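You operate a simulated robot arm through the tools that you are given. There is no shell and no other tool.

You run a simulated two-armed robot. Do the job below in one go: nothing can be reset, and whatever is moved stays where it is left.

JOB
Mix the stir beaker on MEDIUM and read it with the glass probe.
Fine: stir till its dye has mixed, stop the stirrer, stand the beaker on the read mat, dip the probe and press read. Set down upright: stir beaker.

Only the result counts: the job must be done as asked and must still hold three seconds after the hand-in. Knocking over, shifting, dropping, spilling or breaking anything else fails it.

ROBOT AND FRAMES
Two 6-joint arms with two-finger parallel grippers on one trunk, on a base that drives. Base frame: it is fixed to the floor where the robot stands at the start and does not move with it; the origin is under the middle of the robot, x ahead of it, y to its left, z up; the surface under the hand at the start is at about z = 90. Readings come in cm, rad, newtons and seconds.
The left shoulder is at the start at [28, 18.5, 113], the right one opposite. With the tool pointing down near the work surface each hand reaches from about 56 to 94 cm from the robot's upright axis, wherever it stands, measured 20 degrees to its own side. Places, roughly: probe arm [100, -120, 100]; ring on the read mat [70, -120, 90]; speed knob [70, 0, 100]. Payload 1.57 kg a hand.
The TCP of each hand is the grasp point between the finger pads, 3 cm short of the fingertips. In the tool frame z runs along the fingers and y along their closing line. The gripper opens to 8 cm. The fingers are 1.7 cm wide and 1.2 cm thick; the gripper's body (4 by 8.2 cm) begins 8 cm behind the TCP.
Orientation is that of the tool frame in the base frame, as a unit quaternion [x, y, z, w]. With the fingers straight down and closing along the base's y, the tool's x points along the base's -x, its y along +y and its z along -z.

CONTROLS
- The arms move only by the tool drive_tool. It takes "left_commands", "right_commands" or both (then of equal length, played together; a hand with none holds still); each is a list of rows, each a list of 7 numbers: the shift along the tool's x, y, z in cm, then the turn, a rotation vector about the tool's x, y, z in rad, then the gripper command, from -1 (fully open) to 1 (shut), values between in proportion. In form: [[dx, dy, dz, ax, ay, az, claw], ...]. A call has 1 to 20 rows; each row shifts and turns the commanded pose from where the row before left it, along the tool's axes as they then stand. Rows are played at 5 a second. More than 5 cm and 0.15 rad between two rows, or a gripper value outside its range, and nothing of the call is played. Where a pose cannot be reached the arm comes as near as it can. A force on the tool above 40 N (or 10 N above the force at the start of the call, whichever is more), or a blocked arm, ends the call early, and 0.2 s more pass. The fingers move at their own pace (about 15.3 cm/s each) and stop on an object; they squeeze with about 39 N. The grip force told is the motor's: it shows also when the fingers shut on nothing. Time passes only in rows, and 0.2 s behind the last, so rows that do not move let the fingers close. It gives the time, the measured TCP pose, the force on the tool (base axes), the opening and the grip force at its end, in the units of the frame above (readings bear some noise), with the torque about the TCP (base axes, N m) and any sound that the robot's microphone picked up.
- Cameras (640 x 400 px; columns grow to the right, rows downward): "scene" is now at [24.24, 0.23, 157.43]; the picture's right is [0.03, -1.00, 0.00], its down [-0.71, -0.02, -0.71] and it looks along [0.71, 0.02, -0.71] (base axes); focal length 286 px, centre (320, 200). "left" rides on the left gripper at [7.2, 0.7, -12.2] in its tool frame; the picture's right is [-0.09, 1.00, 0.00], its down [-0.84, -0.08, -0.54] and it looks along [-0.54, -0.05, 0.84] (tool axes); focal length 238 px, centre (320, 200). "right" rides on the right gripper at [7.2, -0.7, -12.2] in its tool frame; the picture's right is [0.09, 1.00, 0.00], its down [-0.84, 0.08, -0.54] and it looks along [-0.54, 0.05, 0.84] (tool axes); focal length 238 px, centre (320, 200). There is no depth. A picture from a camera that has moved, and an enlarged one, comes with that camera's place and axes in the base frame and with its lens.
- snapshot(camera): a new picture of that camera. The clock stands still meanwhile.
- lift_body(by): slides the trunk up (or, below 0, down) by that many cm; the arms and the scene camera ride with it, the base frame stays. It gives what a move gives, with no picture.
- steer(legs): drives the robot by 1 to 6 legs, each [ahead, turn to the left] in cm and rad, along the robot's own axes; the way and the turn of a leg run together, so that a leg with both is an arc; at most 150 cm and 3.142 rad a leg. The arms and the cameras ride along, it lands a little off, and it stops where it bumps. It gives what a move gives.
- turn_head(pan, tilt): turns the head with the scene camera to pan (to the left, within 1.501 rad either way) and tilt (down, from -0.506 to 1.204), counted from straight ahead of the robot. It gives what a move gives.
- zoom(camera, box): a new picture of the part [left, top, right, bottom] of that camera's present view, enlarged. The clock stands still meanwhile.
- finish_job(): hands the job in; it is judged then, once.

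Nothing tells you exact positions but the pictures and the camera data. Unless the task says otherwise, let go and move clear before handing in.

The tools are called after "Emit:" as name(argument=value, ...) on one line, values as JSON. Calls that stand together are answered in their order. drive_tool: Moves the arms, as the interface text tells. Its arguments: {"type":"object","properties":{"left_commands":{"type":"array"},"right_commands":{"type":"array"}},"required":[]} The other tools are called the same way: lift_body (by) slides the trunk up or down; steer (legs) drives the base; turn_head (pan, tilt) turns the head that bears the scene camera; snapshot (camera) takes a picture; zoom (camera, box) takes an enlarged picture of a part of a camera's view; finish_job () hands the job in.

At the start:

```text
t: 0.0
left_tool_pos: [56.41, 22.92, 126.92]
left_orientation: [0.0, 1.0, 0.0, 0.0]
left_contact_force: [-0.7, 0.5, -0.7]
left_ft_torque: [-0.02, 0.02, -0.05]
left_gripper_width: 8.0
left_grip_force: 0.1
right_tool_pos: [56.87, -27.2, 122.52]
right_orientation: [-0.001, 1.0, 0.001, 0.0]
right_contact_force: [0.2, 0.1, -0.1]
right_ft_torque: [-0.02, 0.02, 0.0]
right_gripper_width: 8.02
right_grip_force: 0.1
trunk travel left (down, up): [-82.5, 16.5]
robot x, y, heading: [0.07, 0.0, -0.012]
head pan, tilt: [0.026, 0.787]
```

scene: 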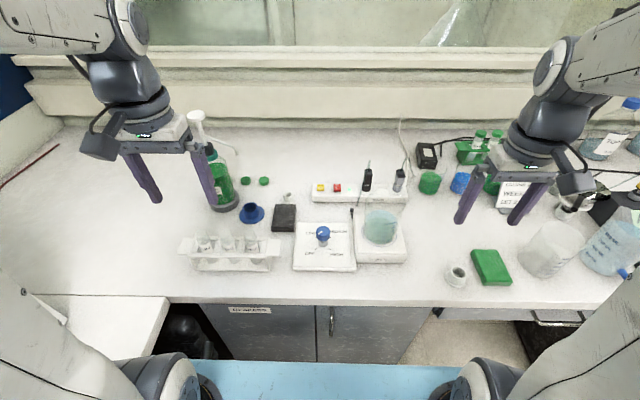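
right: 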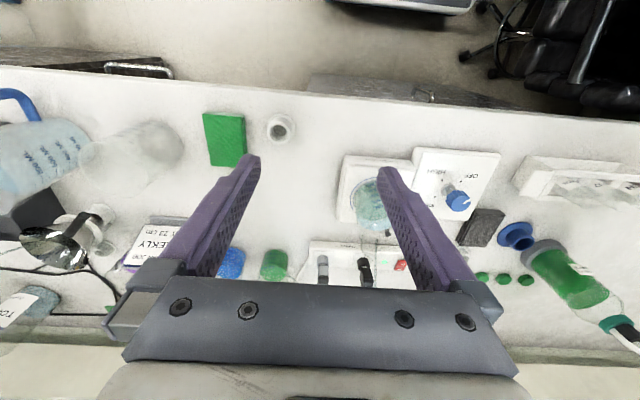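
left: 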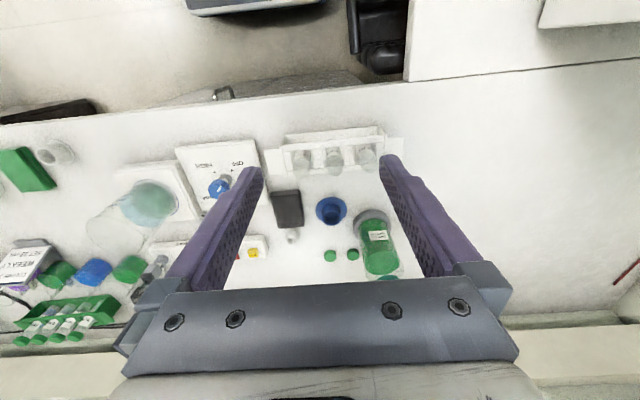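

I see the bench with a stir plate carrying a beaker of tinted liquid, a control panel with a blue knob left of it, and a power strip behind. I will look closer at the knob, the plate and the power strip before moving.

Emit:
zoom(camera="scene", box=[270, 180, 430, 280])

Emit:
zoom(camera="right", box=[320, 130, 520, 255])

Emit:
zoom(camera="scene", box=[290, 140, 450, 240])

Emit:
turn_head(pan=-1.0, tilt=0.6)

```text
4.00 times, centred on (350, 230) of scene
camera zoom: at [24.24, 0.23, 157.43], right [0.03, -1.0, 0.0], down [-0.71, -0.02, -0.71], along [0.71, 0.02, -0.71], focal length 1144 px, centre (200, 80)
```

zoom: 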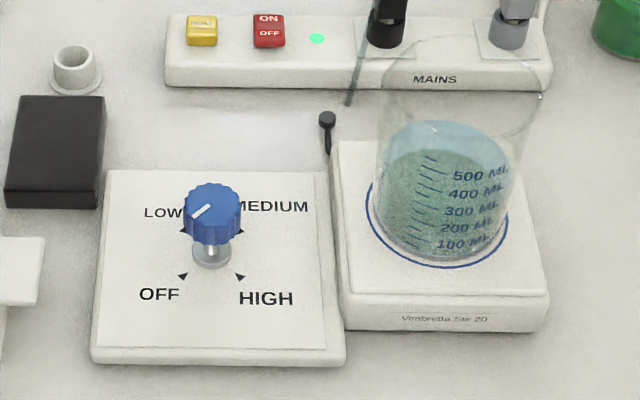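

```text
3.20 times, centred on (420, 192) of right
camera zoom: at [49.81, -27.82, 134.81], right [-0.09, 1.0, 0.0], down [0.84, 0.08, 0.54], along [0.54, 0.05, -0.84], focal length 763 px, centre (0, 224)
```

zoom: 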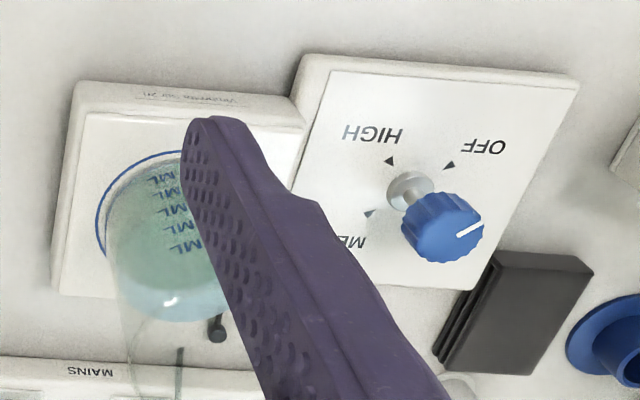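

```text
4.00 times, centred on (370, 190) of scene
camera zoom: at [24.24, 0.23, 157.43], right [0.03, -1.0, 0.0], down [-0.71, -0.02, -0.71], along [0.71, 0.02, -0.71], focal length 1144 px, centre (120, 240)
```

zoom: 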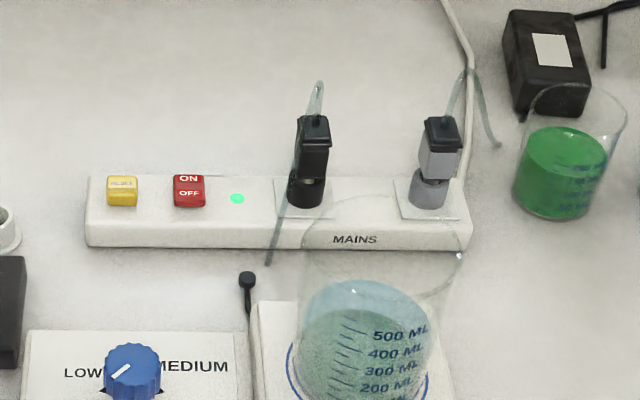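

```text
t: 1.3
left_tool_pos: [56.4, 23.04, 126.87]
left_orientation: [0.0, 1.0, 0.0, 0.0]
left_contact_force: [0.6, 0.2, 0.6]
left_ft_torque: [0.02, 0.01, 0.01]
left_gripper_width: 8.0
left_grip_force: 0.0
right_tool_pos: [56.86, -27.21, 122.52]
right_orientation: [-0.001, 1.0, 0.0, 0.0]
right_contact_force: [0.1, 0.0, -0.3]
right_ft_torque: [-0.02, 0.0, -0.04]
right_gripper_width: 8.02
right_grip_force: 0.1
trunk travel left (down, up): [-82.5, 16.5]
robot x, y, heading: [0.11, 0.08, -0.0]
head pan, tilt: [-1.0, 0.6]
```

The knob points to OFF and the mains strip shows a green light. Next I look to the right for the probe and read mat.

Emit:
snapshot(camera="scene")

```text
taken
camera scene: at [20.9, -7.41, 159.02], right [-0.84, -0.54, 0.0], down [-0.31, 0.48, -0.82], along [0.45, -0.69, -0.57], focal length 286 px, centre (320, 200)
```

scene: 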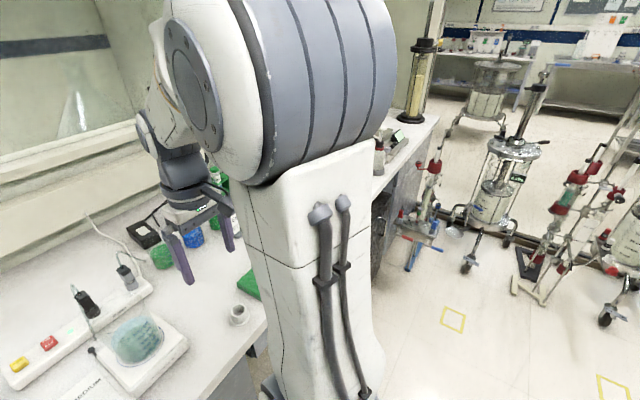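

The read-mat side is hidden by the right arm for now, so I'll start with the stirrer. I take the knob cap to be at about (71.6, 0.7, 97), above a panel surface at about 92.5; I bring the left hand over it and look.

Emit:
drive_tool(left_commands=[[-2.52, -3.72, 1, 0, 0, 0, -1], [-2.52, -3.72, 1, 0, 0, 0, -1], [-2.52, -3.72, 2, 0, 0, 0, -1], [-2.52, -3.72, 2, 0, 0, 0, -1], [-2.52, -3.72, 3, 0, 0, 0, -1], [-2.52, -3.72, 3, 0, 0, 0, -1], [0, 0, 0, 0, 0, 0, -1]])

Emit:
turn_head(pan=0, tilt=0.9)

Emit:
snapshot(camera="scene")

Emit:
snapshot(camera="left")

Emit:
snapshot(camera="right")

```text
refused: row 5 steps farther than a row can; nothing moved
```

```text
t: 2.5
left_tool_pos: [56.41, 23.02, 126.84]
left_orientation: [0.0, 1.0, 0.0, 0.001]
left_contact_force: [0.2, 0.1, -0.8]
left_ft_torque: [0.0, -0.01, 0.01]
left_gripper_width: 8.02
left_grip_force: 0.1
right_tool_pos: [56.83, -27.35, 122.53]
right_orientation: [0.0, 1.0, 0.0, -0.001]
right_contact_force: [-0.3, -0.1, -0.2]
right_ft_torque: [0.03, 0.0, 0.04]
right_gripper_width: 7.99
right_grip_force: 0.0
trunk travel left (down, up): [-82.5, 16.5]
robot x, y, heading: [0.34, -0.07, 0.003]
head pan, tilt: [0.0, 0.901]
```

```text
taken
camera scene: at [23.67, 0.01, 156.54], right [0.0, -1.0, 0.0], down [-0.78, 0.0, -0.62], along [0.62, 0.0, -0.78], focal length 286 px, centre (320, 200)
```

scene: 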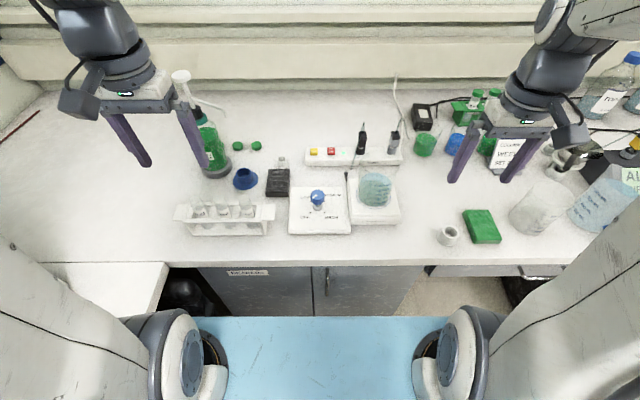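

```text
taken
camera left: at [49.19, 23.7, 139.04], right [0.09, 1.0, 0.0], down [0.84, -0.08, 0.54], along [0.54, -0.05, -0.84], focal length 238 px, centre (320, 200)
```

left: 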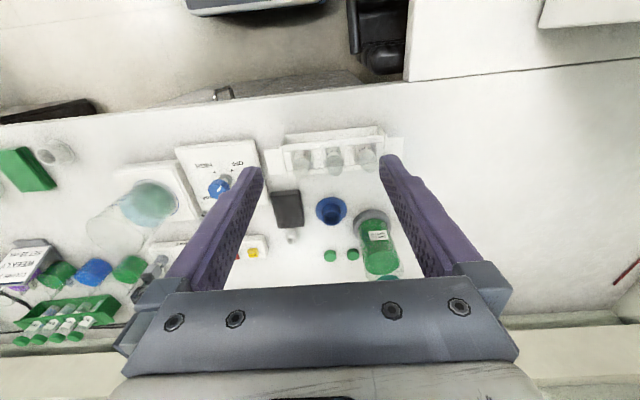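

```text
taken
camera right: at [49.81, -27.82, 134.81], right [-0.09, 1.0, 0.0], down [0.84, 0.08, 0.54], along [0.54, 0.05, -0.84], focal length 238 px, centre (320, 200)
```

right: 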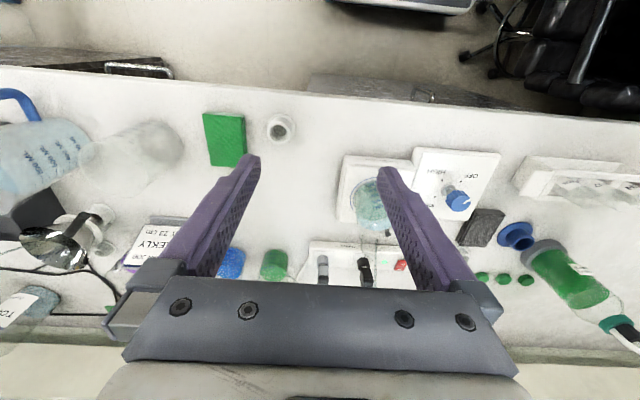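

The knob and panel are in clear view; one row was too long, so I replay the approach in shorter steps.

Emit:
drive_tool(left_commands=[[-1.9, -3.72, 0, 0, 0, 0, -1], [-1.9, -3.72, 0, 0, 0, 0, -1], [-1.9, -3.72, 1, 0, 0, 0, -1], [-1.9, -3.72, 1, 0, 0, 0, -1], [-1.9, -3.72, 2, 0, 0, 0, -1], [-1.9, -3.72, 2, 0, 0, 0, -1], [-1.9, 0, 3, 0, 0, 0, -1], [-1.9, 0, 3, 0, 0, 0, -1], [0, 0, 0, 0, 0, 0, -1]])

Emit:
snapshot(camera="scene")

Emit:
snapshot(camera="left")

```text
t: 4.5
left_tool_pos: [71.7, 0.57, 115.07]
left_orientation: [0.001, 1.0, 0.0, 0.0]
left_contact_force: [-0.7, -0.8, -0.3]
left_ft_torque: [-0.04, 0.05, 0.01]
left_gripper_width: 7.99
left_grip_force: 0.0
right_tool_pos: [57.01, -27.24, 122.52]
right_orientation: [0.001, 1.0, 0.0, 0.0]
right_contact_force: [0.3, -0.3, -0.4]
right_ft_torque: [0.0, 0.02, -0.02]
right_gripper_width: 8.03
right_grip_force: 0.0
trunk travel left (down, up): [-82.5, 16.5]
robot x, y, heading: [0.24, 0.08, 0.002]
head pan, tilt: [0.0, 0.901]
```

```text
taken
camera scene: at [23.71, 0.01, 156.53], right [0.0, -1.0, 0.0], down [-0.78, 0.0, -0.62], along [0.62, 0.0, -0.78], focal length 286 px, centre (320, 200)
```

scene: 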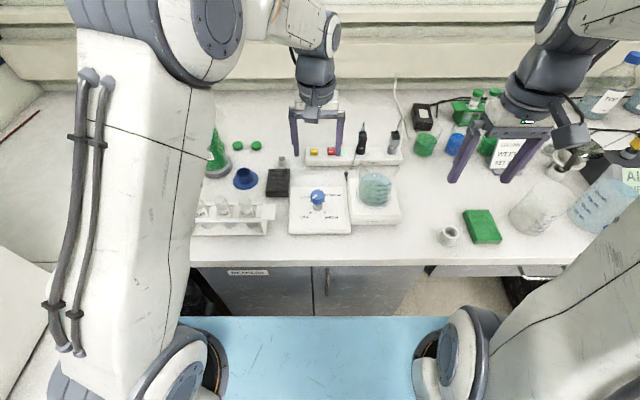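

```text
taken
camera left: at [64.51, 1.37, 127.15], right [0.09, 1.0, 0.0], down [0.84, -0.08, 0.54], along [0.54, -0.05, -0.84], focal length 238 px, centre (320, 200)
```

left: 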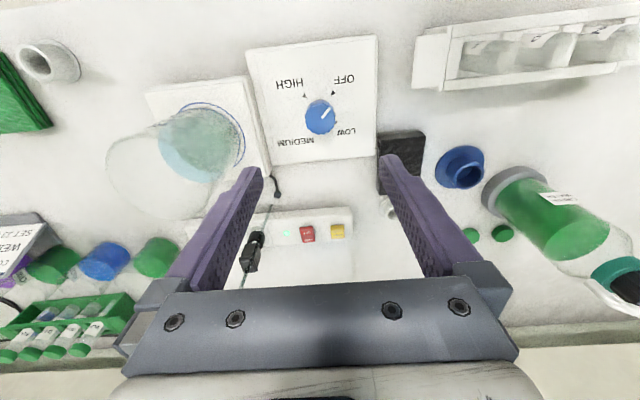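

The left hand stands over the knob at (71.6, 0.7), whose mark points to OFF. I turn the wrist back 45 degrees, descend, grip it and turn it 90 degrees clockwise towards LOW, as the first half of the way.

Emit:
drive_tool(left_commands=[[0, 0, 0, 0, 0, -0.131, -1], [0, 0, 0, 0, 0, -0.131, -1], [0, 0, 0, 0, 0, -0.131, -1], [0, 0, 0, 0, 0, -0.131, -1], [0, 0, 0, 0, 0, -0.131, -1], [0, 0, 0, 0, 0, -0.13, -1], [0, 0, 4, 0, 0, 0, -1], [0, 0, 4, 0, 0, 0, -1], [0, 0, 3, 0, 0, 0, -1], [0, 0, 0, 0, 0, 0, -1]])

Emit:
snapshot(camera="left")

Emit:
snapshot(camera="scene")

```text
t: 6.8
left_tool_pos: [71.55, 0.68, 103.91]
left_orientation: [-0.383, 0.924, -0.001, 0.0]
left_contact_force: [0.1, -0.3, 0.3]
left_ft_torque: [0.01, 0.0, 0.03]
left_gripper_width: 8.0
left_grip_force: 0.0
right_tool_pos: [56.86, -27.26, 122.58]
right_orientation: [-0.001, 1.0, 0.0, -0.001]
right_contact_force: [0.3, 0.1, -0.2]
right_ft_torque: [-0.01, 0.04, 0.05]
right_gripper_width: 8.02
right_grip_force: 0.0
trunk travel left (down, up): [-82.5, 16.5]
robot x, y, heading: [-0.13, -0.22, -0.001]
head pan, tilt: [0.0, 0.901]
```

```text
taken
camera left: at [65.9, -3.81, 116.02], right [-0.64, 0.77, 0.0], down [0.65, 0.54, 0.54], along [0.42, 0.35, -0.84], focal length 238 px, centre (320, 200)
```

left: 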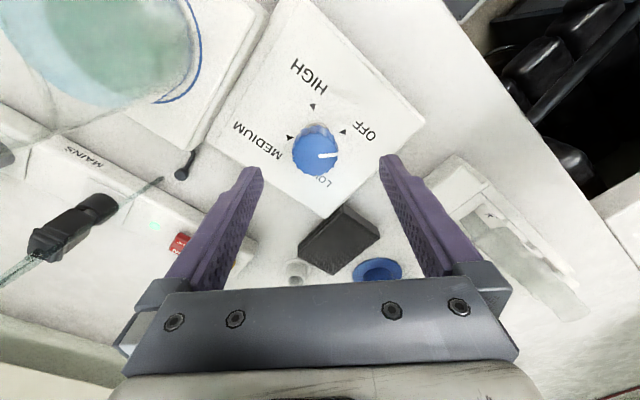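

```text
taken
camera scene: at [23.69, 0.01, 156.54], right [0.0, -1.0, 0.0], down [-0.78, 0.0, -0.62], along [0.62, 0.0, -0.78], focal length 286 px, centre (320, 200)
```

scene: 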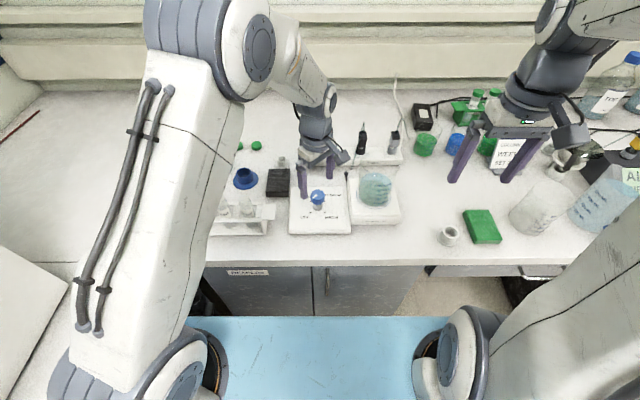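

The knob sits centred between the fingers and its mark points exactly to OFF. I go down the last 6.4 cm and close.

Emit:
drive_tool(left_commands=[[0, 0, 3.2, 0, 0, 0, -1], [0, 0, 3.2, 0, 0, 0, -1], [0, 0, 0, 0, 0, 0, -1], [0, 0, 0, 0, 0, 0, 1], [0, 0, 0, 0, 0, 0, 1], [0, 0, 0, 0, 0, 0, 1]])

Emit:
snapshot(camera="left")

```text
t: 8.2
left_tool_pos: [71.94, 0.47, 97.5]
left_orientation: [-0.381, 0.924, -0.002, 0.002]
left_contact_force: [16.6, -14.9, -3.9]
left_ft_torque: [0.26, -0.16, -0.06]
left_gripper_width: 3.75
left_grip_force: 43.6
right_tool_pos: [57.07, -27.45, 122.47]
right_orientation: [0.0, 1.0, -0.001, 0.001]
right_contact_force: [0.7, -0.4, 0.2]
right_ft_torque: [-0.04, -0.02, -0.02]
right_gripper_width: 8.0
right_grip_force: 0.0
trunk travel left (down, up): [-82.5, 16.5]
robot x, y, heading: [0.07, 0.22, 0.001]
head pan, tilt: [0.0, 0.901]
```

```text
taken
camera left: at [66.19, -4.01, 109.66], right [-0.64, 0.77, -0.01], down [0.64, 0.54, 0.54], along [0.42, 0.34, -0.84], focal length 238 px, centre (320, 200)
```

left: 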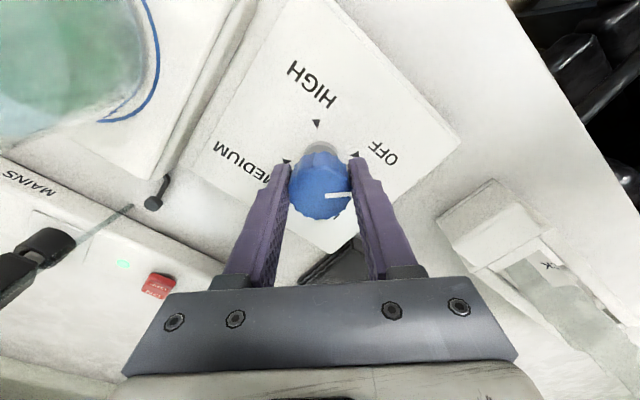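

The knob (3.75 cm) is gripped with a slight sideways load, so I shift 0.35 cm to centre, then turn it 90 degrees clockwise.

Emit:
drive_tool(left_commands=[[0, -0.35, 0, 0, 0, 0, 1], [0, 0, 0, 0, 0, 0.13, 1], [0, 0, 0, 0, 0, 0.13, 1], [0, 0, 0, 0, 0, 0.13, 1], [0, 0, 0, 0, 0, 0.13, 1], [0, 0, 0, 0, 0, 0.13, 1], [0, 0, 0, 0, 0, 0.13, 1], [0, 0, 0, 0, 0, 0.13, 1], [0, 0, 0, 0, 0, 0.13, 1], [0, 0, 0, 0, 0, 0.13, 1], [0, 0, 0, 0, 0, 0.13, 1], [0, 0, 0, 0, 0, 0.13, 1], [0, 0, 0, 0, 0, 0.141, 1], [0, 0, 0, 0, 0, 0, 1]])

Emit:
snapshot(camera="left")

Emit:
snapshot(camera="scene")

```text
t: 11.2
left_tool_pos: [71.89, 0.77, 97.36]
left_orientation: [0.384, 0.923, 0.001, 0.0]
left_contact_force: [3.6, 32.2, 18.6]
left_ft_torque: [0.78, 0.4, 0.02]
left_gripper_width: 3.77
left_grip_force: 43.9
right_tool_pos: [56.85, -27.06, 122.58]
right_orientation: [0.0, 1.0, -0.001, 0.0]
right_contact_force: [-0.1, 0.2, -0.8]
right_ft_torque: [0.02, 0.02, 0.03]
right_gripper_width: 7.99
right_grip_force: 0.0
trunk travel left (down, up): [-82.5, 16.5]
robot x, y, heading: [0.22, -0.04, 0.001]
head pan, tilt: [0.0, 0.901]
```

```text
taken
camera left: at [67.22, 6.39, 109.68], right [0.77, 0.64, 0.0], down [0.54, -0.65, 0.54], along [0.35, -0.42, -0.84], focal length 238 px, centre (320, 200)
```

left: 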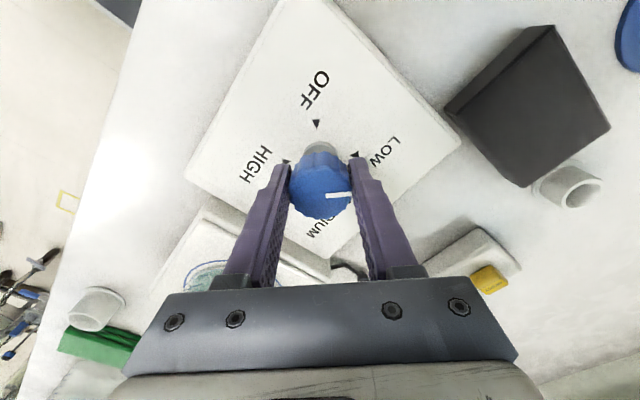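

```text
taken
camera scene: at [23.61, 0.22, 156.55], right [0.0, -1.0, 0.0], down [-0.78, 0.0, -0.62], along [0.62, 0.0, -0.78], focal length 286 px, centre (320, 200)
```

scene: 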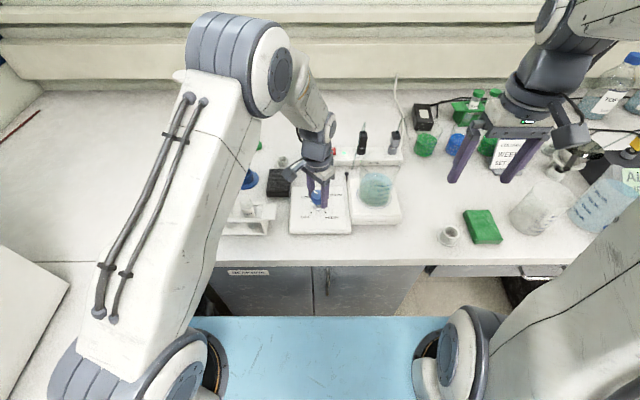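

The knob now points at LOW. I release it, wind the wrist back 90 degrees around it with open fingers, and grip again for the second half.

Emit:
drive_tool(left_commands=[[0, 0, 0, 0, 0, 0, -1], [0, 0, 0, 0, 0, 0, -1], [0.0, 0.25, 0, 0, 0, 0, -1], [0, 0, 0, 0, 0, -0.131, -1], [0, 0, 0, 0, 0, -0.131, -1], [0, 0, 0, 0, 0, -0.131, -1], [0, 0, 0, 0, 0, -0.131, -1], [0, 0, 0, 0, 0, -0.131, -1], [0, 0, 0, 0, 0, -0.131, -1], [0, 0, 0, 0, 0, -0.131, -1], [0, 0, 0, 0, 0, -0.131, -1], [0, 0, 0, 0, 0, -0.131, -1], [0, 0, 0, 0, 0, -0.131, -1], [0, 0, 0, 0, 0, -0.131, -1], [0, 0, 0, 0, 0, -0.13, -1], [0, 0, 0, 0, 0, 0, -1]])

Emit:
snapshot(camera="left")

Emit:
zoom(camera="scene", box=[280, 120, 440, 240])

```text
t: 14.6
left_tool_pos: [72.06, 0.65, 97.47]
left_orientation: [-0.384, 0.923, 0.0, 0.0]
left_contact_force: [0.5, 0.2, -0.4]
left_ft_torque: [-0.01, -0.02, -0.02]
left_gripper_width: 8.02
left_grip_force: 0.0
right_tool_pos: [56.86, -27.18, 122.53]
right_orientation: [-0.001, 1.0, 0.0, 0.0]
right_contact_force: [0.0, 0.5, 0.7]
right_ft_torque: [0.0, -0.04, 0.02]
right_gripper_width: 7.99
right_grip_force: 0.1
trunk travel left (down, up): [-82.5, 16.5]
robot x, y, heading: [0.18, -0.25, -0.002]
head pan, tilt: [0.0, 0.901]
```

```text
taken
camera left: at [66.45, -3.98, 109.62], right [-0.64, 0.77, 0.0], down [0.65, 0.54, 0.54], along [0.42, 0.35, -0.84], focal length 238 px, centre (320, 200)
```

left: 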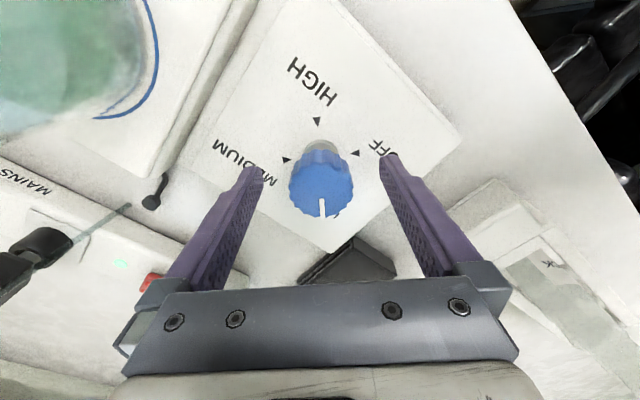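

```text
3.33 times, centred on (360, 180) of scene
camera zoom: at [23.67, 0.04, 156.54], right [0.0, -1.0, 0.0], down [-0.78, 0.0, -0.62], along [0.62, 0.0, -0.78], focal length 953 px, centre (187, 267)
```

zoom: 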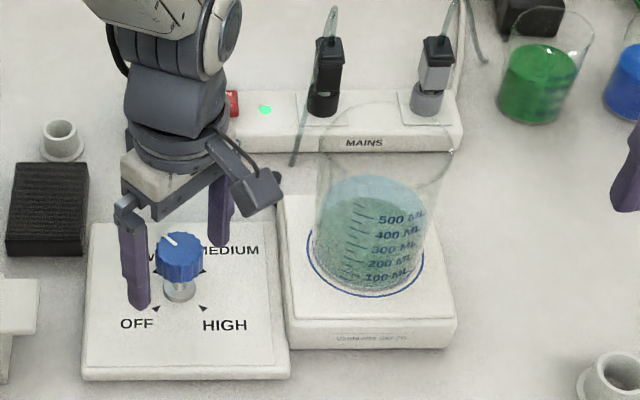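

The mark points to LOW and the knob is centred. I grip and turn another 90 degrees to MEDIUM.

Emit:
drive_tool(left_commands=[[0, 0, 0, 0, 0, 0, 1], [0, 0, 0, 0, 0, 0, 1], [0, 0, 0, 0, 0, 0.13, 1], [0, 0, 0, 0, 0, 0.13, 1], [0, 0, 0, 0, 0, 0.13, 1], [0, 0, 0, 0, 0, 0.13, 1], [0, 0, 0, 0, 0, 0.13, 1], [0, 0, 0, 0, 0, 0.13, 1], [0, 0, 0, 0, 0, 0.13, 1], [0, 0, 0, 0, 0, 0.13, 1], [0, 0, 0, 0, 0, 0.13, 1], [0, 0, 0, 0, 0, 0.13, 1], [0, 0, 0, 0, 0, 0.13, 1], [0, 0, 0, 0, 0, 0.141, 1], [0, 0, 0, 0, 0, 0, 1], [0, 0, 0, 0, 0, 0, -1], [0, 0, 0, 0, 0, 0, -1]])

Emit:
snapshot(camera="left")

Emit:
zoom(camera="scene", box=[280, 120, 440, 240])

```text
t: 18.1
left_tool_pos: [72.27, 0.52, 97.61]
left_orientation: [0.383, 0.924, 0.0, 0.0]
left_contact_force: [0.3, -0.3, -0.8]
left_ft_torque: [0.02, -0.02, -0.03]
left_gripper_width: 7.98
left_grip_force: 0.1
right_tool_pos: [56.94, -27.17, 122.53]
right_orientation: [0.0, 1.0, -0.001, 0.001]
right_contact_force: [0.7, 0.5, 0.9]
right_ft_torque: [-0.02, -0.01, 0.01]
right_gripper_width: 8.0
right_grip_force: 0.1
trunk travel left (down, up): [-82.5, 16.5]
robot x, y, heading: [0.09, -0.02, 0.003]
head pan, tilt: [0.0, 0.901]
```

```text
taken
camera left: at [67.43, 6.19, 109.68], right [0.77, 0.64, 0.0], down [0.54, -0.65, 0.54], along [0.35, -0.42, -0.84], focal length 238 px, centre (320, 200)
```

left: 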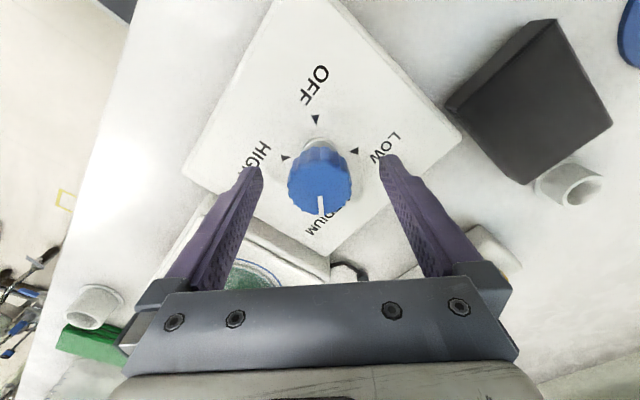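

```text
3.33 times, centred on (360, 180) of scene
camera zoom: at [23.68, 0.04, 156.54], right [0.0, -1.0, 0.0], down [-0.78, 0.0, -0.62], along [0.62, 0.0, -0.78], focal length 953 px, centre (187, 267)
```

zoom: 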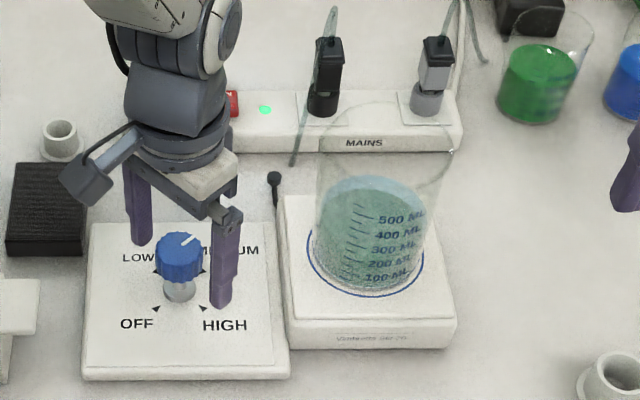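

The knob stands on MEDIUM. I lift the hand clear, wait, and look at whether the liquid moves, and at the cable by the plate.

Emit:
drive_tool(left_commands=[[0, 0, -4, 0, 0, 0, -1], [0, 0, -4, 0, 0, 0, -1], [0, 0, -4, 0, 0, 0, -1], [0, 0, 0, 0, 0, -0.13, -1], [0, 0, 0, 0, 0, -0.13, -1], [0, 0, 0, 0, 0, -0.13, -1], [0, 0, 0, 0, 0, -0.13, -1], [0, 0, 0, 0, 0, -0.13, -1], [0, 0, 0, 0, 0, -0.135, -1], [0, 0, 0, 0, 0, 0, -1]])

Emit:
zoom(camera="scene", box=[330, 140, 430, 220])

Emit:
zoom(camera="right", box=[300, 140, 540, 290])

Emit:
snapshot(camera="left")

```text
t: 20.4
left_tool_pos: [72.05, 0.51, 109.48]
left_orientation: [-0.001, 1.0, 0.0, 0.0]
left_contact_force: [1.4, 0.2, -0.9]
left_ft_torque: [-0.04, -0.01, 0.02]
left_gripper_width: 8.0
left_grip_force: 0.0
right_tool_pos: [56.99, -27.29, 122.48]
right_orientation: [0.0, 1.0, 0.0, 0.0]
right_contact_force: [0.1, -0.2, 0.0]
right_ft_torque: [0.01, 0.01, 0.03]
right_gripper_width: 8.01
right_grip_force: 0.1
trunk travel left (down, up): [-82.5, 16.5]
robot x, y, heading: [-0.2, -0.35, 0.003]
head pan, tilt: [0.0, 0.901]
```

```text
5.00 times, centred on (380, 180) of scene
camera zoom: at [23.67, 0.04, 156.54], right [0.0, -1.0, 0.0], down [-0.78, 0.0, -0.62], along [0.62, 0.0, -0.78], focal length 1430 px, centre (20, 300)
```

zoom: 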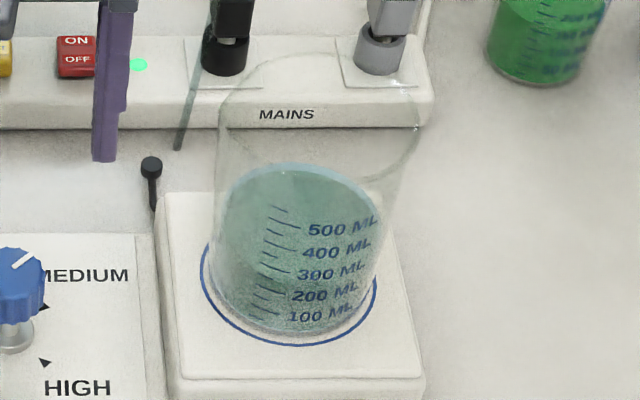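

```text
2.67 times, centred on (420, 215) of right
camera zoom: at [49.81, -27.8, 134.81], right [-0.09, 1.0, 0.0], down [0.84, 0.08, 0.54], along [0.54, 0.05, -0.84], focal length 636 px, centre (53, 160)
```

zoom: 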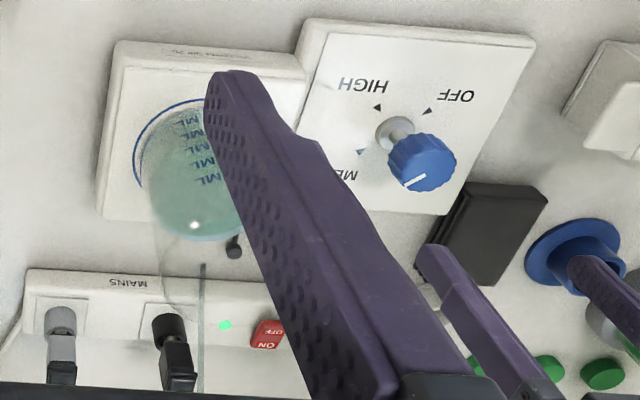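

```text
taken
camera left: at [64.84, 1.34, 121.65], right [0.09, 1.0, 0.0], down [0.84, -0.08, 0.54], along [0.54, -0.05, -0.84], focal length 238 px, centre (320, 200)
```

left: 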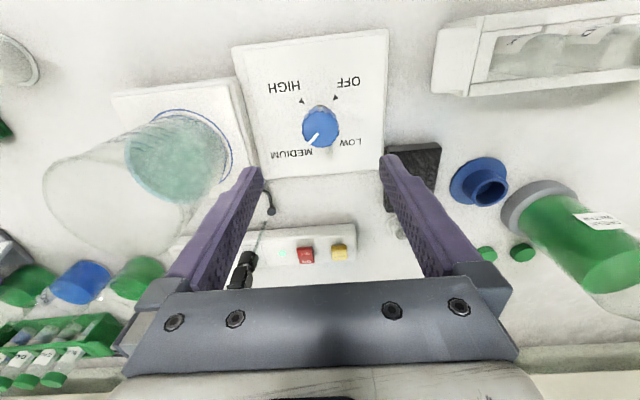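

The liquid's surface has already taken almost the tone of the rest, so it is stirring. I wait about four seconds more with the left hand rising clear, then compare.

Emit:
drive_tool(left_commands=[[0, 0, -4, 0, 0, 0, -1], [0, 0, -4, 0, 0, 0, -1], [0, 0, -4, 0, 0, 0, -1], [0, 0, -4, 0, 0, 0, -1], [0, 0, 0, 0, 0, 0, -1], [0, 0, 0, 0, 0, 0, -1], [0, 0, 0, 0, 0, 0, -1], [0, 0, 0, 0, 0, 0, -1], [0, 0, 0, 0, 0, 0, -1], [0, 0, 0, 0, 0, 0, -1], [0, 0, 0, 0, 0, 0, -1], [0, 0, 0, 0, 0, 0, -1], [0, 0, 0, 0, 0, 0, -1], [0, 0, 0, 0, 0, 0, -1], [0, 0, 0, 0, 0, 0, -1], [0, 0, 0, 0, 0, 0, -1], [0, 0, 0, 0, 0, 0, -1], [0, 0, 0, 0, 0, 0, -1], [0, 0, 0, 0, 0, 0, -1], [0, 0, 0, 0, 0, 0, -1]])

Emit:
zoom(camera="scene", box=[330, 140, 430, 220])

Emit:
snapshot(camera="scene")

Emit:
snapshot(camera="left")

```text
t: 24.6
left_tool_pos: [72.12, 0.86, 125.32]
left_orientation: [0.0, 1.0, 0.001, 0.0]
left_contact_force: [-0.3, -0.4, -0.8]
left_ft_torque: [-0.01, 0.0, 0.01]
left_gripper_width: 7.99
left_grip_force: 0.1
right_tool_pos: [56.95, -27.22, 122.51]
right_orientation: [0.0, 1.0, 0.0, 0.0]
right_contact_force: [0.3, -0.5, 0.2]
right_ft_torque: [-0.04, 0.05, 0.0]
right_gripper_width: 8.0
right_grip_force: 0.2
trunk travel left (down, up): [-82.5, 16.5]
robot x, y, heading: [0.04, 0.04, 0.001]
head pan, tilt: [0.0, 0.901]
```

```text
5.00 times, centred on (380, 180) of scene
camera zoom: at [23.67, 0.04, 156.54], right [0.0, -1.0, 0.0], down [-0.78, 0.0, -0.62], along [0.62, 0.0, -0.78], focal length 1430 px, centre (20, 300)
```

zoom: 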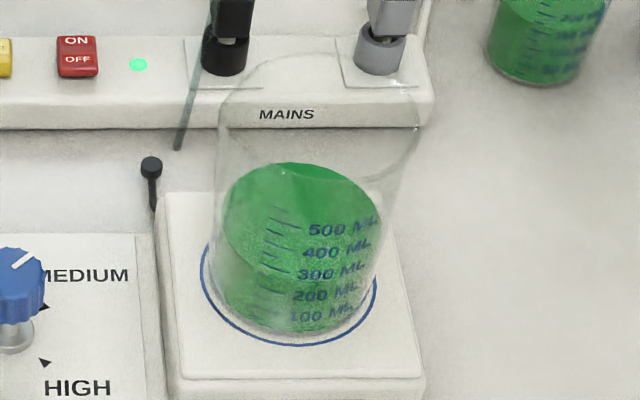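

```text
taken
camera scene: at [23.67, 0.04, 156.54], right [0.0, -1.0, 0.0], down [-0.78, 0.0, -0.62], along [0.62, 0.0, -0.78], focal length 286 px, centre (320, 200)
```

scene: 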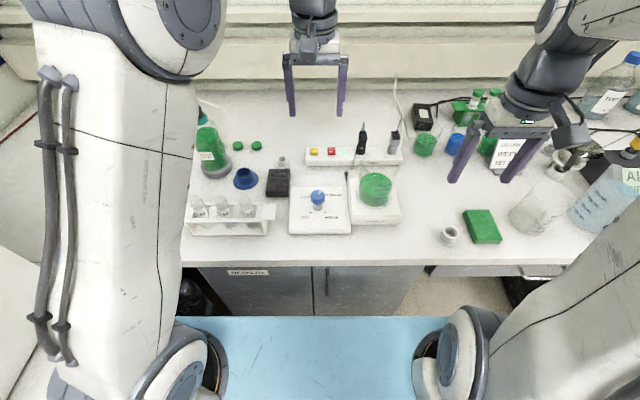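

```text
taken
camera left: at [64.8, 1.57, 137.43], right [0.09, 1.0, 0.0], down [0.84, -0.08, 0.54], along [0.54, -0.05, -0.84], focal length 238 px, centre (320, 200)
```

left: 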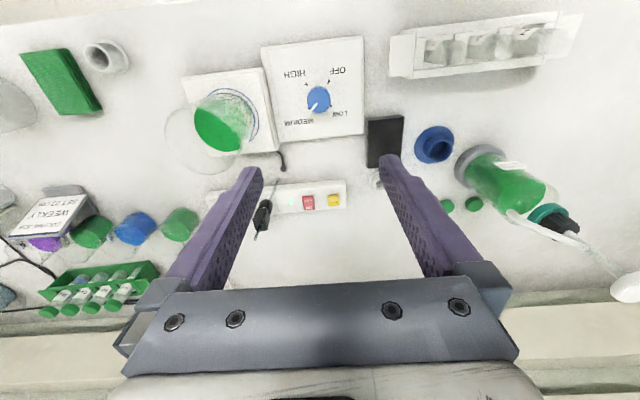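

The dye has turned the liquid bright green with a dimple in the surface. I wait another four seconds to be sure that the colour no longer changes.

Emit:
drive_tool(left_commands=[[0, 0, 0, 0, 0, 0, -1], [0, 0, 0, 0, 0, 0, -1], [0, 0, 0, 0, 0, 0, -1], [0, 0, 0, 0, 0, 0, -1], [0, 0, 0, 0, 0, 0, -1], [0, 0, 0, 0, 0, 0, -1], [0, 0, 0, 0, 0, 0, -1], [0, 0, 0, 0, 0, 0, -1], [0, 0, 0, 0, 0, 0, -1], [0, 0, 0, 0, 0, 0, -1], [0, 0, 0, 0, 0, 0, -1], [0, 0, 0, 0, 0, 0, -1], [0, 0, 0, 0, 0, 0, -1], [0, 0, 0, 0, 0, 0, -1], [0, 0, 0, 0, 0, 0, -1], [0, 0, 0, 0, 0, 0, -1], [0, 0, 0, 0, 0, 0, -1], [0, 0, 0, 0, 0, 0, -1], [0, 0, 0, 0, 0, 0, -1], [0, 0, 0, 0, 0, 0, -1]])

Emit:
zoom(camera="scene", box=[330, 140, 430, 220])

```text
t: 28.8
left_tool_pos: [72.04, 0.81, 125.22]
left_orientation: [0.0, 1.0, 0.0, 0.0]
left_contact_force: [0.2, 0.2, -0.5]
left_ft_torque: [-0.04, -0.01, 0.02]
left_gripper_width: 7.99
left_grip_force: 0.1
right_tool_pos: [56.93, -27.23, 122.55]
right_orientation: [-0.001, 1.0, 0.0, 0.0]
right_contact_force: [0.5, -0.1, -0.5]
right_ft_torque: [0.01, 0.01, -0.04]
right_gripper_width: 8.0
right_grip_force: 0.1
trunk travel left (down, up): [-82.5, 16.5]
robot x, y, heading: [0.39, 0.29, 0.005]
head pan, tilt: [0.0, 0.901]
```

```text
5.00 times, centred on (380, 180) of scene
camera zoom: at [23.67, 0.04, 156.54], right [0.0, -1.0, 0.0], down [-0.78, 0.0, -0.62], along [0.62, 0.0, -0.78], focal length 1430 px, centre (20, 300)
```

zoom: 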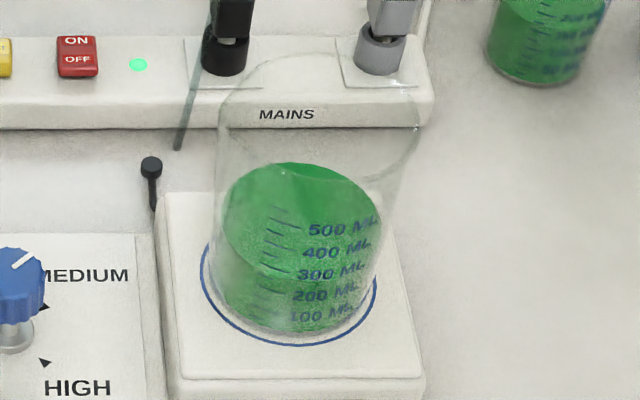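

The colour is steady and matches the finished green, so it is mixed. I now go back to the knob and turn it counter-clockwise from MEDIUM to LOW, the first half of the way to OFF.

Emit:
drive_tool(left_commands=[[0, 0, 4.6, 0, 0, 0.131, -1], [0, 0, 4.6, 0, 0, 0.131, -1], [0, 0, 4.6, 0, 0, 0.131, -1], [0, 0, 4.6, 0, 0, 0.131, -1], [0, 0, 4.7, 0, 0, 0.131, -1], [0, 0, 4.7, 0, 0, 0.13, -1], [0, 0, 0, 0, 0, 0, -1], [0, 0, 0, 0, 0, 0, 1], [0, 0, 0, 0, 0, 0, 1], [0, 0, 0, 0, 0, -0.143, 1], [0, 0, 0, 0, 0, -0.143, 1], [0, 0, 0, 0, 0, -0.143, 1], [0, 0, 0, 0, 0, -0.143, 1], [0, 0, 0, 0, 0, -0.143, 1], [0, 0, 0, 0, 0, -0.143, 1], [0, 0, 0, 0, 0, -0.143, 1], [0, 0, 0, 0, 0, -0.143, 1], [0, 0, 0, 0, 0, -0.143, 1], [0, 0, 0, 0, 0, -0.143, 1], [0, 0, 0, 0, 0, -0.141, 1]])

Emit:
drive_tool(left_commands=[[0, 0, 0, 0, 0, 0, 1], [0, 0, 0, 0, 0, 0, -1], [0, 0, 0, 0, 0, 0, -1], [0, 0, 0, 0, 0, 0, -1]])

Emit:
snapshot(camera="left")

```text
t: 33.0
left_tool_pos: [71.96, 0.42, 97.74]
left_orientation: [-0.383, 0.924, 0.0, -0.002]
left_contact_force: [-22.3, -13.5, -7.6]
left_ft_torque: [-0.99, 0.41, -0.03]
left_gripper_width: 3.77
left_grip_force: 44.2
right_tool_pos: [56.75, -27.31, 122.66]
right_orientation: [0.0, 1.0, 0.0, 0.001]
right_contact_force: [0.0, -0.1, 0.7]
right_ft_torque: [0.04, 0.0, 0.02]
right_gripper_width: 7.99
right_grip_force: 0.1
trunk travel left (down, up): [-82.5, 16.5]
robot x, y, heading: [0.19, -0.45, 0.001]
head pan, tilt: [0.0, 0.901]
```

```text
t: 34.0
left_tool_pos: [72.08, 0.65, 97.74]
left_orientation: [-0.383, 0.924, -0.001, 0.001]
left_contact_force: [-0.6, -1.0, 0.6]
left_ft_torque: [-0.02, 0.02, 0.01]
left_gripper_width: 7.99
left_grip_force: 0.1
right_tool_pos: [56.95, -27.23, 122.7]
right_orientation: [0.0, 1.0, 0.0, 0.0]
right_contact_force: [-0.3, -0.3, 0.1]
right_ft_torque: [0.01, 0.01, -0.02]
right_gripper_width: 8.0
right_grip_force: 0.1
trunk travel left (down, up): [-82.5, 16.5]
robot x, y, heading: [0.26, 0.06, 0.0]
head pan, tilt: [0.0, 0.901]
```

```text
taken
camera left: at [66.51, -3.91, 109.82], right [-0.64, 0.77, 0.0], down [0.65, 0.54, 0.54], along [0.42, 0.35, -0.84], focal length 238 px, centre (320, 200)
```

left: 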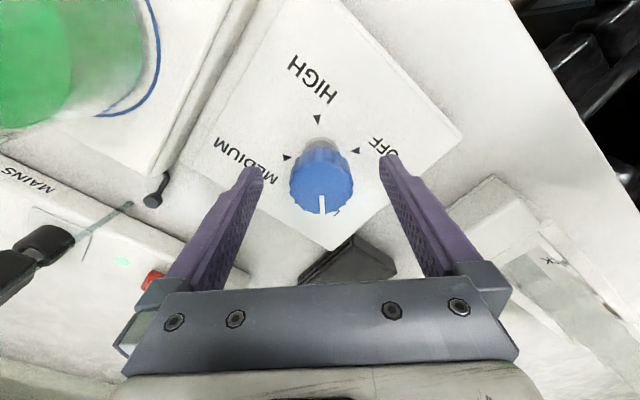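

The knob is back at LOW. I swing the open hand forward 90 degrees around it, grip, and turn the last 90 degrees to OFF.

Emit:
drive_tool(left_commands=[[0, 0, 0, 0, 0, 0.143, -1], [0, 0, 0, 0, 0, 0.143, -1], [0, 0, 0, 0, 0, 0.143, -1], [0, 0, 0, 0, 0, 0.143, -1], [0, 0, 0, 0, 0, 0.143, -1], [0, 0, 0, 0, 0, 0.143, -1], [0, 0, 0, 0, 0, 0.143, -1], [0, 0, 0, 0, 0, 0.143, -1], [0, 0, 0, 0, 0, 0.143, -1], [0, 0, 0, 0, 0, 0.143, -1], [0, 0, 0, 0, 0, 0.141, -1], [0, 0, 0, 0, 0, 0, -1], [0, 0, 0, 0, 0, 0, 1], [0, 0, 0, 0, 0, 0, 1]])

Emit:
drive_tool(left_commands=[[0, 0, 0, 0, 0, -0.143, 1], [0, 0, 0, 0, 0, -0.143, 1], [0, 0, 0, 0, 0, -0.143, 1], [0, 0, 0, 0, 0, -0.143, 1], [0, 0, 0, 0, 0, -0.143, 1], [0, 0, 0, 0, 0, -0.143, 1], [0, 0, 0, 0, 0, -0.143, 1], [0, 0, 0, 0, 0, -0.143, 1], [0, 0, 0, 0, 0, -0.143, 1], [0, 0, 0, 0, 0, -0.143, 1], [0, 0, 0, 0, 0, -0.141, 1], [0, 0, 0, 0, 0, 0, 1], [0, 0, 0, 0, 0, 0, -1], [0, 0, 0, 0, 0, 0, -1], [0, 0, 0, 0, 0, 0, -1]])

Emit:
snapshot(camera="left")

Emit:
zoom(camera="scene", box=[280, 120, 440, 240])

```text
t: 37.0
left_tool_pos: [72.11, 0.53, 97.57]
left_orientation: [0.384, 0.923, 0.0, 0.0]
left_contact_force: [-2.2, -2.6, -0.1]
left_ft_torque: [-0.13, 0.02, 0.02]
left_gripper_width: 3.75
left_grip_force: 43.4
right_tool_pos: [56.95, -27.18, 122.55]
right_orientation: [0.0, 1.0, 0.0, 0.0]
right_contact_force: [0.3, -0.1, -0.4]
right_ft_torque: [0.0, 0.0, 0.04]
right_gripper_width: 8.02
right_grip_force: 0.1
trunk travel left (down, up): [-82.5, 16.5]
robot x, y, heading: [0.36, 0.11, 0.001]
head pan, tilt: [0.0, 0.901]
```

```text
t: 40.1
left_tool_pos: [72.01, 0.61, 97.68]
left_orientation: [-0.383, 0.924, 0.0, -0.001]
left_contact_force: [0.2, 0.3, 0.8]
left_ft_torque: [0.01, 0.0, 0.01]
left_gripper_width: 7.99
left_grip_force: 0.0
right_tool_pos: [56.96, -27.29, 122.58]
right_orientation: [0.0, 1.0, 0.0, 0.0]
right_contact_force: [-0.6, 0.1, 0.4]
right_ft_torque: [0.0, -0.01, -0.01]
right_gripper_width: 8.02
right_grip_force: 0.0
trunk travel left (down, up): [-82.5, 16.5]
robot x, y, heading: [-0.13, -0.12, -0.001]
head pan, tilt: [0.0, 0.901]
```

```text
taken
camera left: at [66.43, -3.95, 109.87], right [-0.64, 0.77, 0.0], down [0.65, 0.54, 0.54], along [0.42, 0.35, -0.84], focal length 238 px, centre (320, 200)
```

left: 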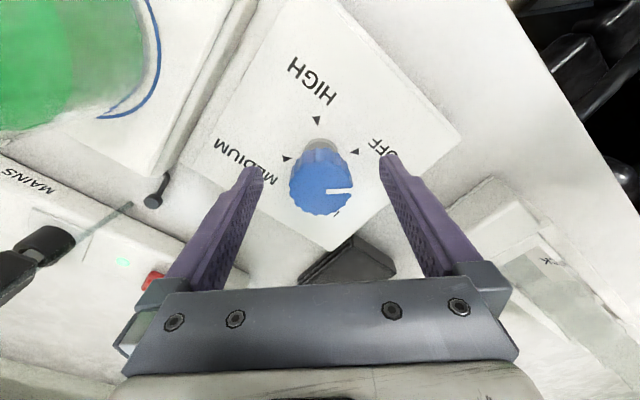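

```text
3.33 times, centred on (360, 180) of scene
camera zoom: at [23.67, 0.04, 156.54], right [0.0, -1.0, 0.0], down [-0.78, 0.0, -0.62], along [0.62, 0.0, -0.78], focal length 953 px, centre (187, 267)
```

zoom: 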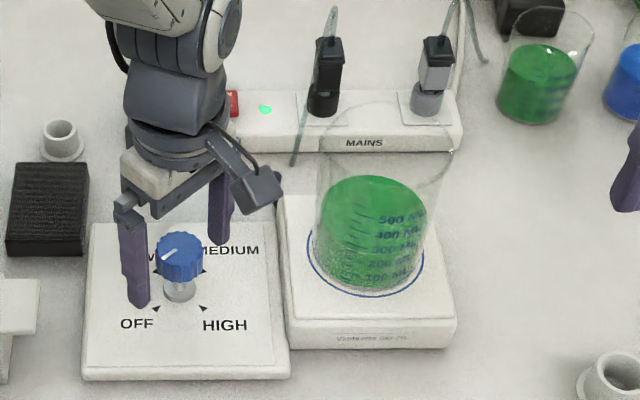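

The knob is back on OFF and the surface has settled flat. I raise the left hand away, then back the base off and turn right to look at the read mat before carrying anything.

Emit:
drive_tool(left_commands=[[0, 0, -5, 0, 0, 0, -1], [0, 0, -5, 0, 0, 0, -1], [0, 0, -5, 0, 0, 0, -1], [0, 0, -5, 0, 0, 0, -1], [0, 0, -5, 0, 0, 0, -1], [0, 0, -4, 0, 0, 0, -1], [0, 0, 0, 0, 0, 0.131, -1], [0, 0, 0, 0, 0, 0.131, -1], [0, 0, 0, 0, 0, 0.131, -1], [0, 0, 0, 0, 0, 0.131, -1], [0, 0, 0, 0, 0, 0.131, -1], [0, 0, 0, 0, 0, 0.13, -1], [2.2, 3.6, 0, 0, 0, 0, -1], [2.2, 3.6, 0, 0, 0, 0, -1], [2.2, 3.6, 0, 0, 0, 0, -1], [2.2, 3.6, 0, 0, 0, 0, -1], [2.2, 3.6, 0, 0, 0, 0, -1], [2.2, 3.6, 0, 0, 0, 0, -1], [0, 0, 0, 0, 0, 0, -1]])

Emit:
turn_head(pan=0, tilt=0.6)

Emit:
steer(legs=[[-20, 0], [0, -0.8]])

Emit:
snapshot(camera="scene")

```text
t: 44.1
left_tool_pos: [58.93, 22.27, 126.72]
left_orientation: [0.001, 1.0, 0.0, 0.0]
left_contact_force: [-0.5, -0.2, -1.2]
left_ft_torque: [0.0, -0.01, 0.02]
left_gripper_width: 8.0
left_grip_force: 0.1
right_tool_pos: [56.89, -27.22, 122.51]
right_orientation: [0.0, 1.0, 0.001, 0.0]
right_contact_force: [0.1, -0.2, -0.9]
right_ft_torque: [-0.03, -0.01, -0.01]
right_gripper_width: 8.0
right_grip_force: 0.0
trunk travel left (down, up): [-82.5, 16.5]
robot x, y, heading: [0.06, 0.1, -0.0]
head pan, tilt: [0.0, 0.901]
```

```text
t: 45.0
left_tool_pos: [58.95, 22.23, 126.68]
left_orientation: [0.0, 1.0, 0.0, 0.0]
left_contact_force: [0.1, 0.1, 0.2]
left_ft_torque: [0.0, 0.02, -0.01]
left_gripper_width: 7.98
left_grip_force: 0.1
right_tool_pos: [56.88, -27.25, 122.6]
right_orientation: [0.0, 1.0, 0.0, 0.0]
right_contact_force: [-0.1, -1.0, 0.1]
right_ft_torque: [0.01, 0.02, -0.01]
right_gripper_width: 8.01
right_grip_force: 0.0
trunk travel left (down, up): [-82.5, 16.5]
robot x, y, heading: [0.06, -0.09, -0.001]
head pan, tilt: [0.0, 0.6]
```

```text
t: 47.5
left_tool_pos: [41.22, 11.09, 126.62]
left_orientation: [0.088, 0.996, 0.001, 0.0]
left_contact_force: [1.4, -0.2, -0.5]
left_ft_torque: [-0.05, 0.06, 0.02]
left_gripper_width: 8.0
left_grip_force: 0.0
right_tool_pos: [30.52, -37.33, 122.5]
right_orientation: [0.087, 0.996, 0.0, -0.001]
right_contact_force: [0.2, 0.7, 0.1]
right_ft_torque: [-0.02, -0.01, 0.02]
right_gripper_width: 8.0
right_grip_force: 0.1
trunk travel left (down, up): [-82.5, 16.5]
robot x, y, heading: [-21.01, -0.69, -0.163]
head pan, tilt: [0.0, 0.6]
stopped in leg 2: the robot was blocked; the commanded pose is now the measured one
```

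```text
taken
camera scene: at [3.91, -4.68, 159.01], right [-0.16, -0.99, 0.0], down [-0.56, 0.09, -0.82], along [0.81, -0.13, -0.57], focal length 286 px, centre (320, 200)
```

scene: 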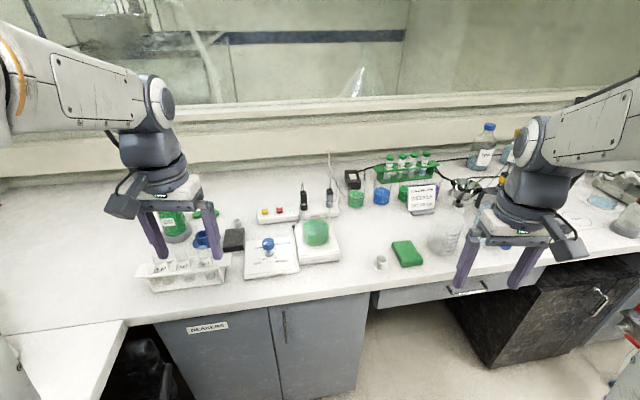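

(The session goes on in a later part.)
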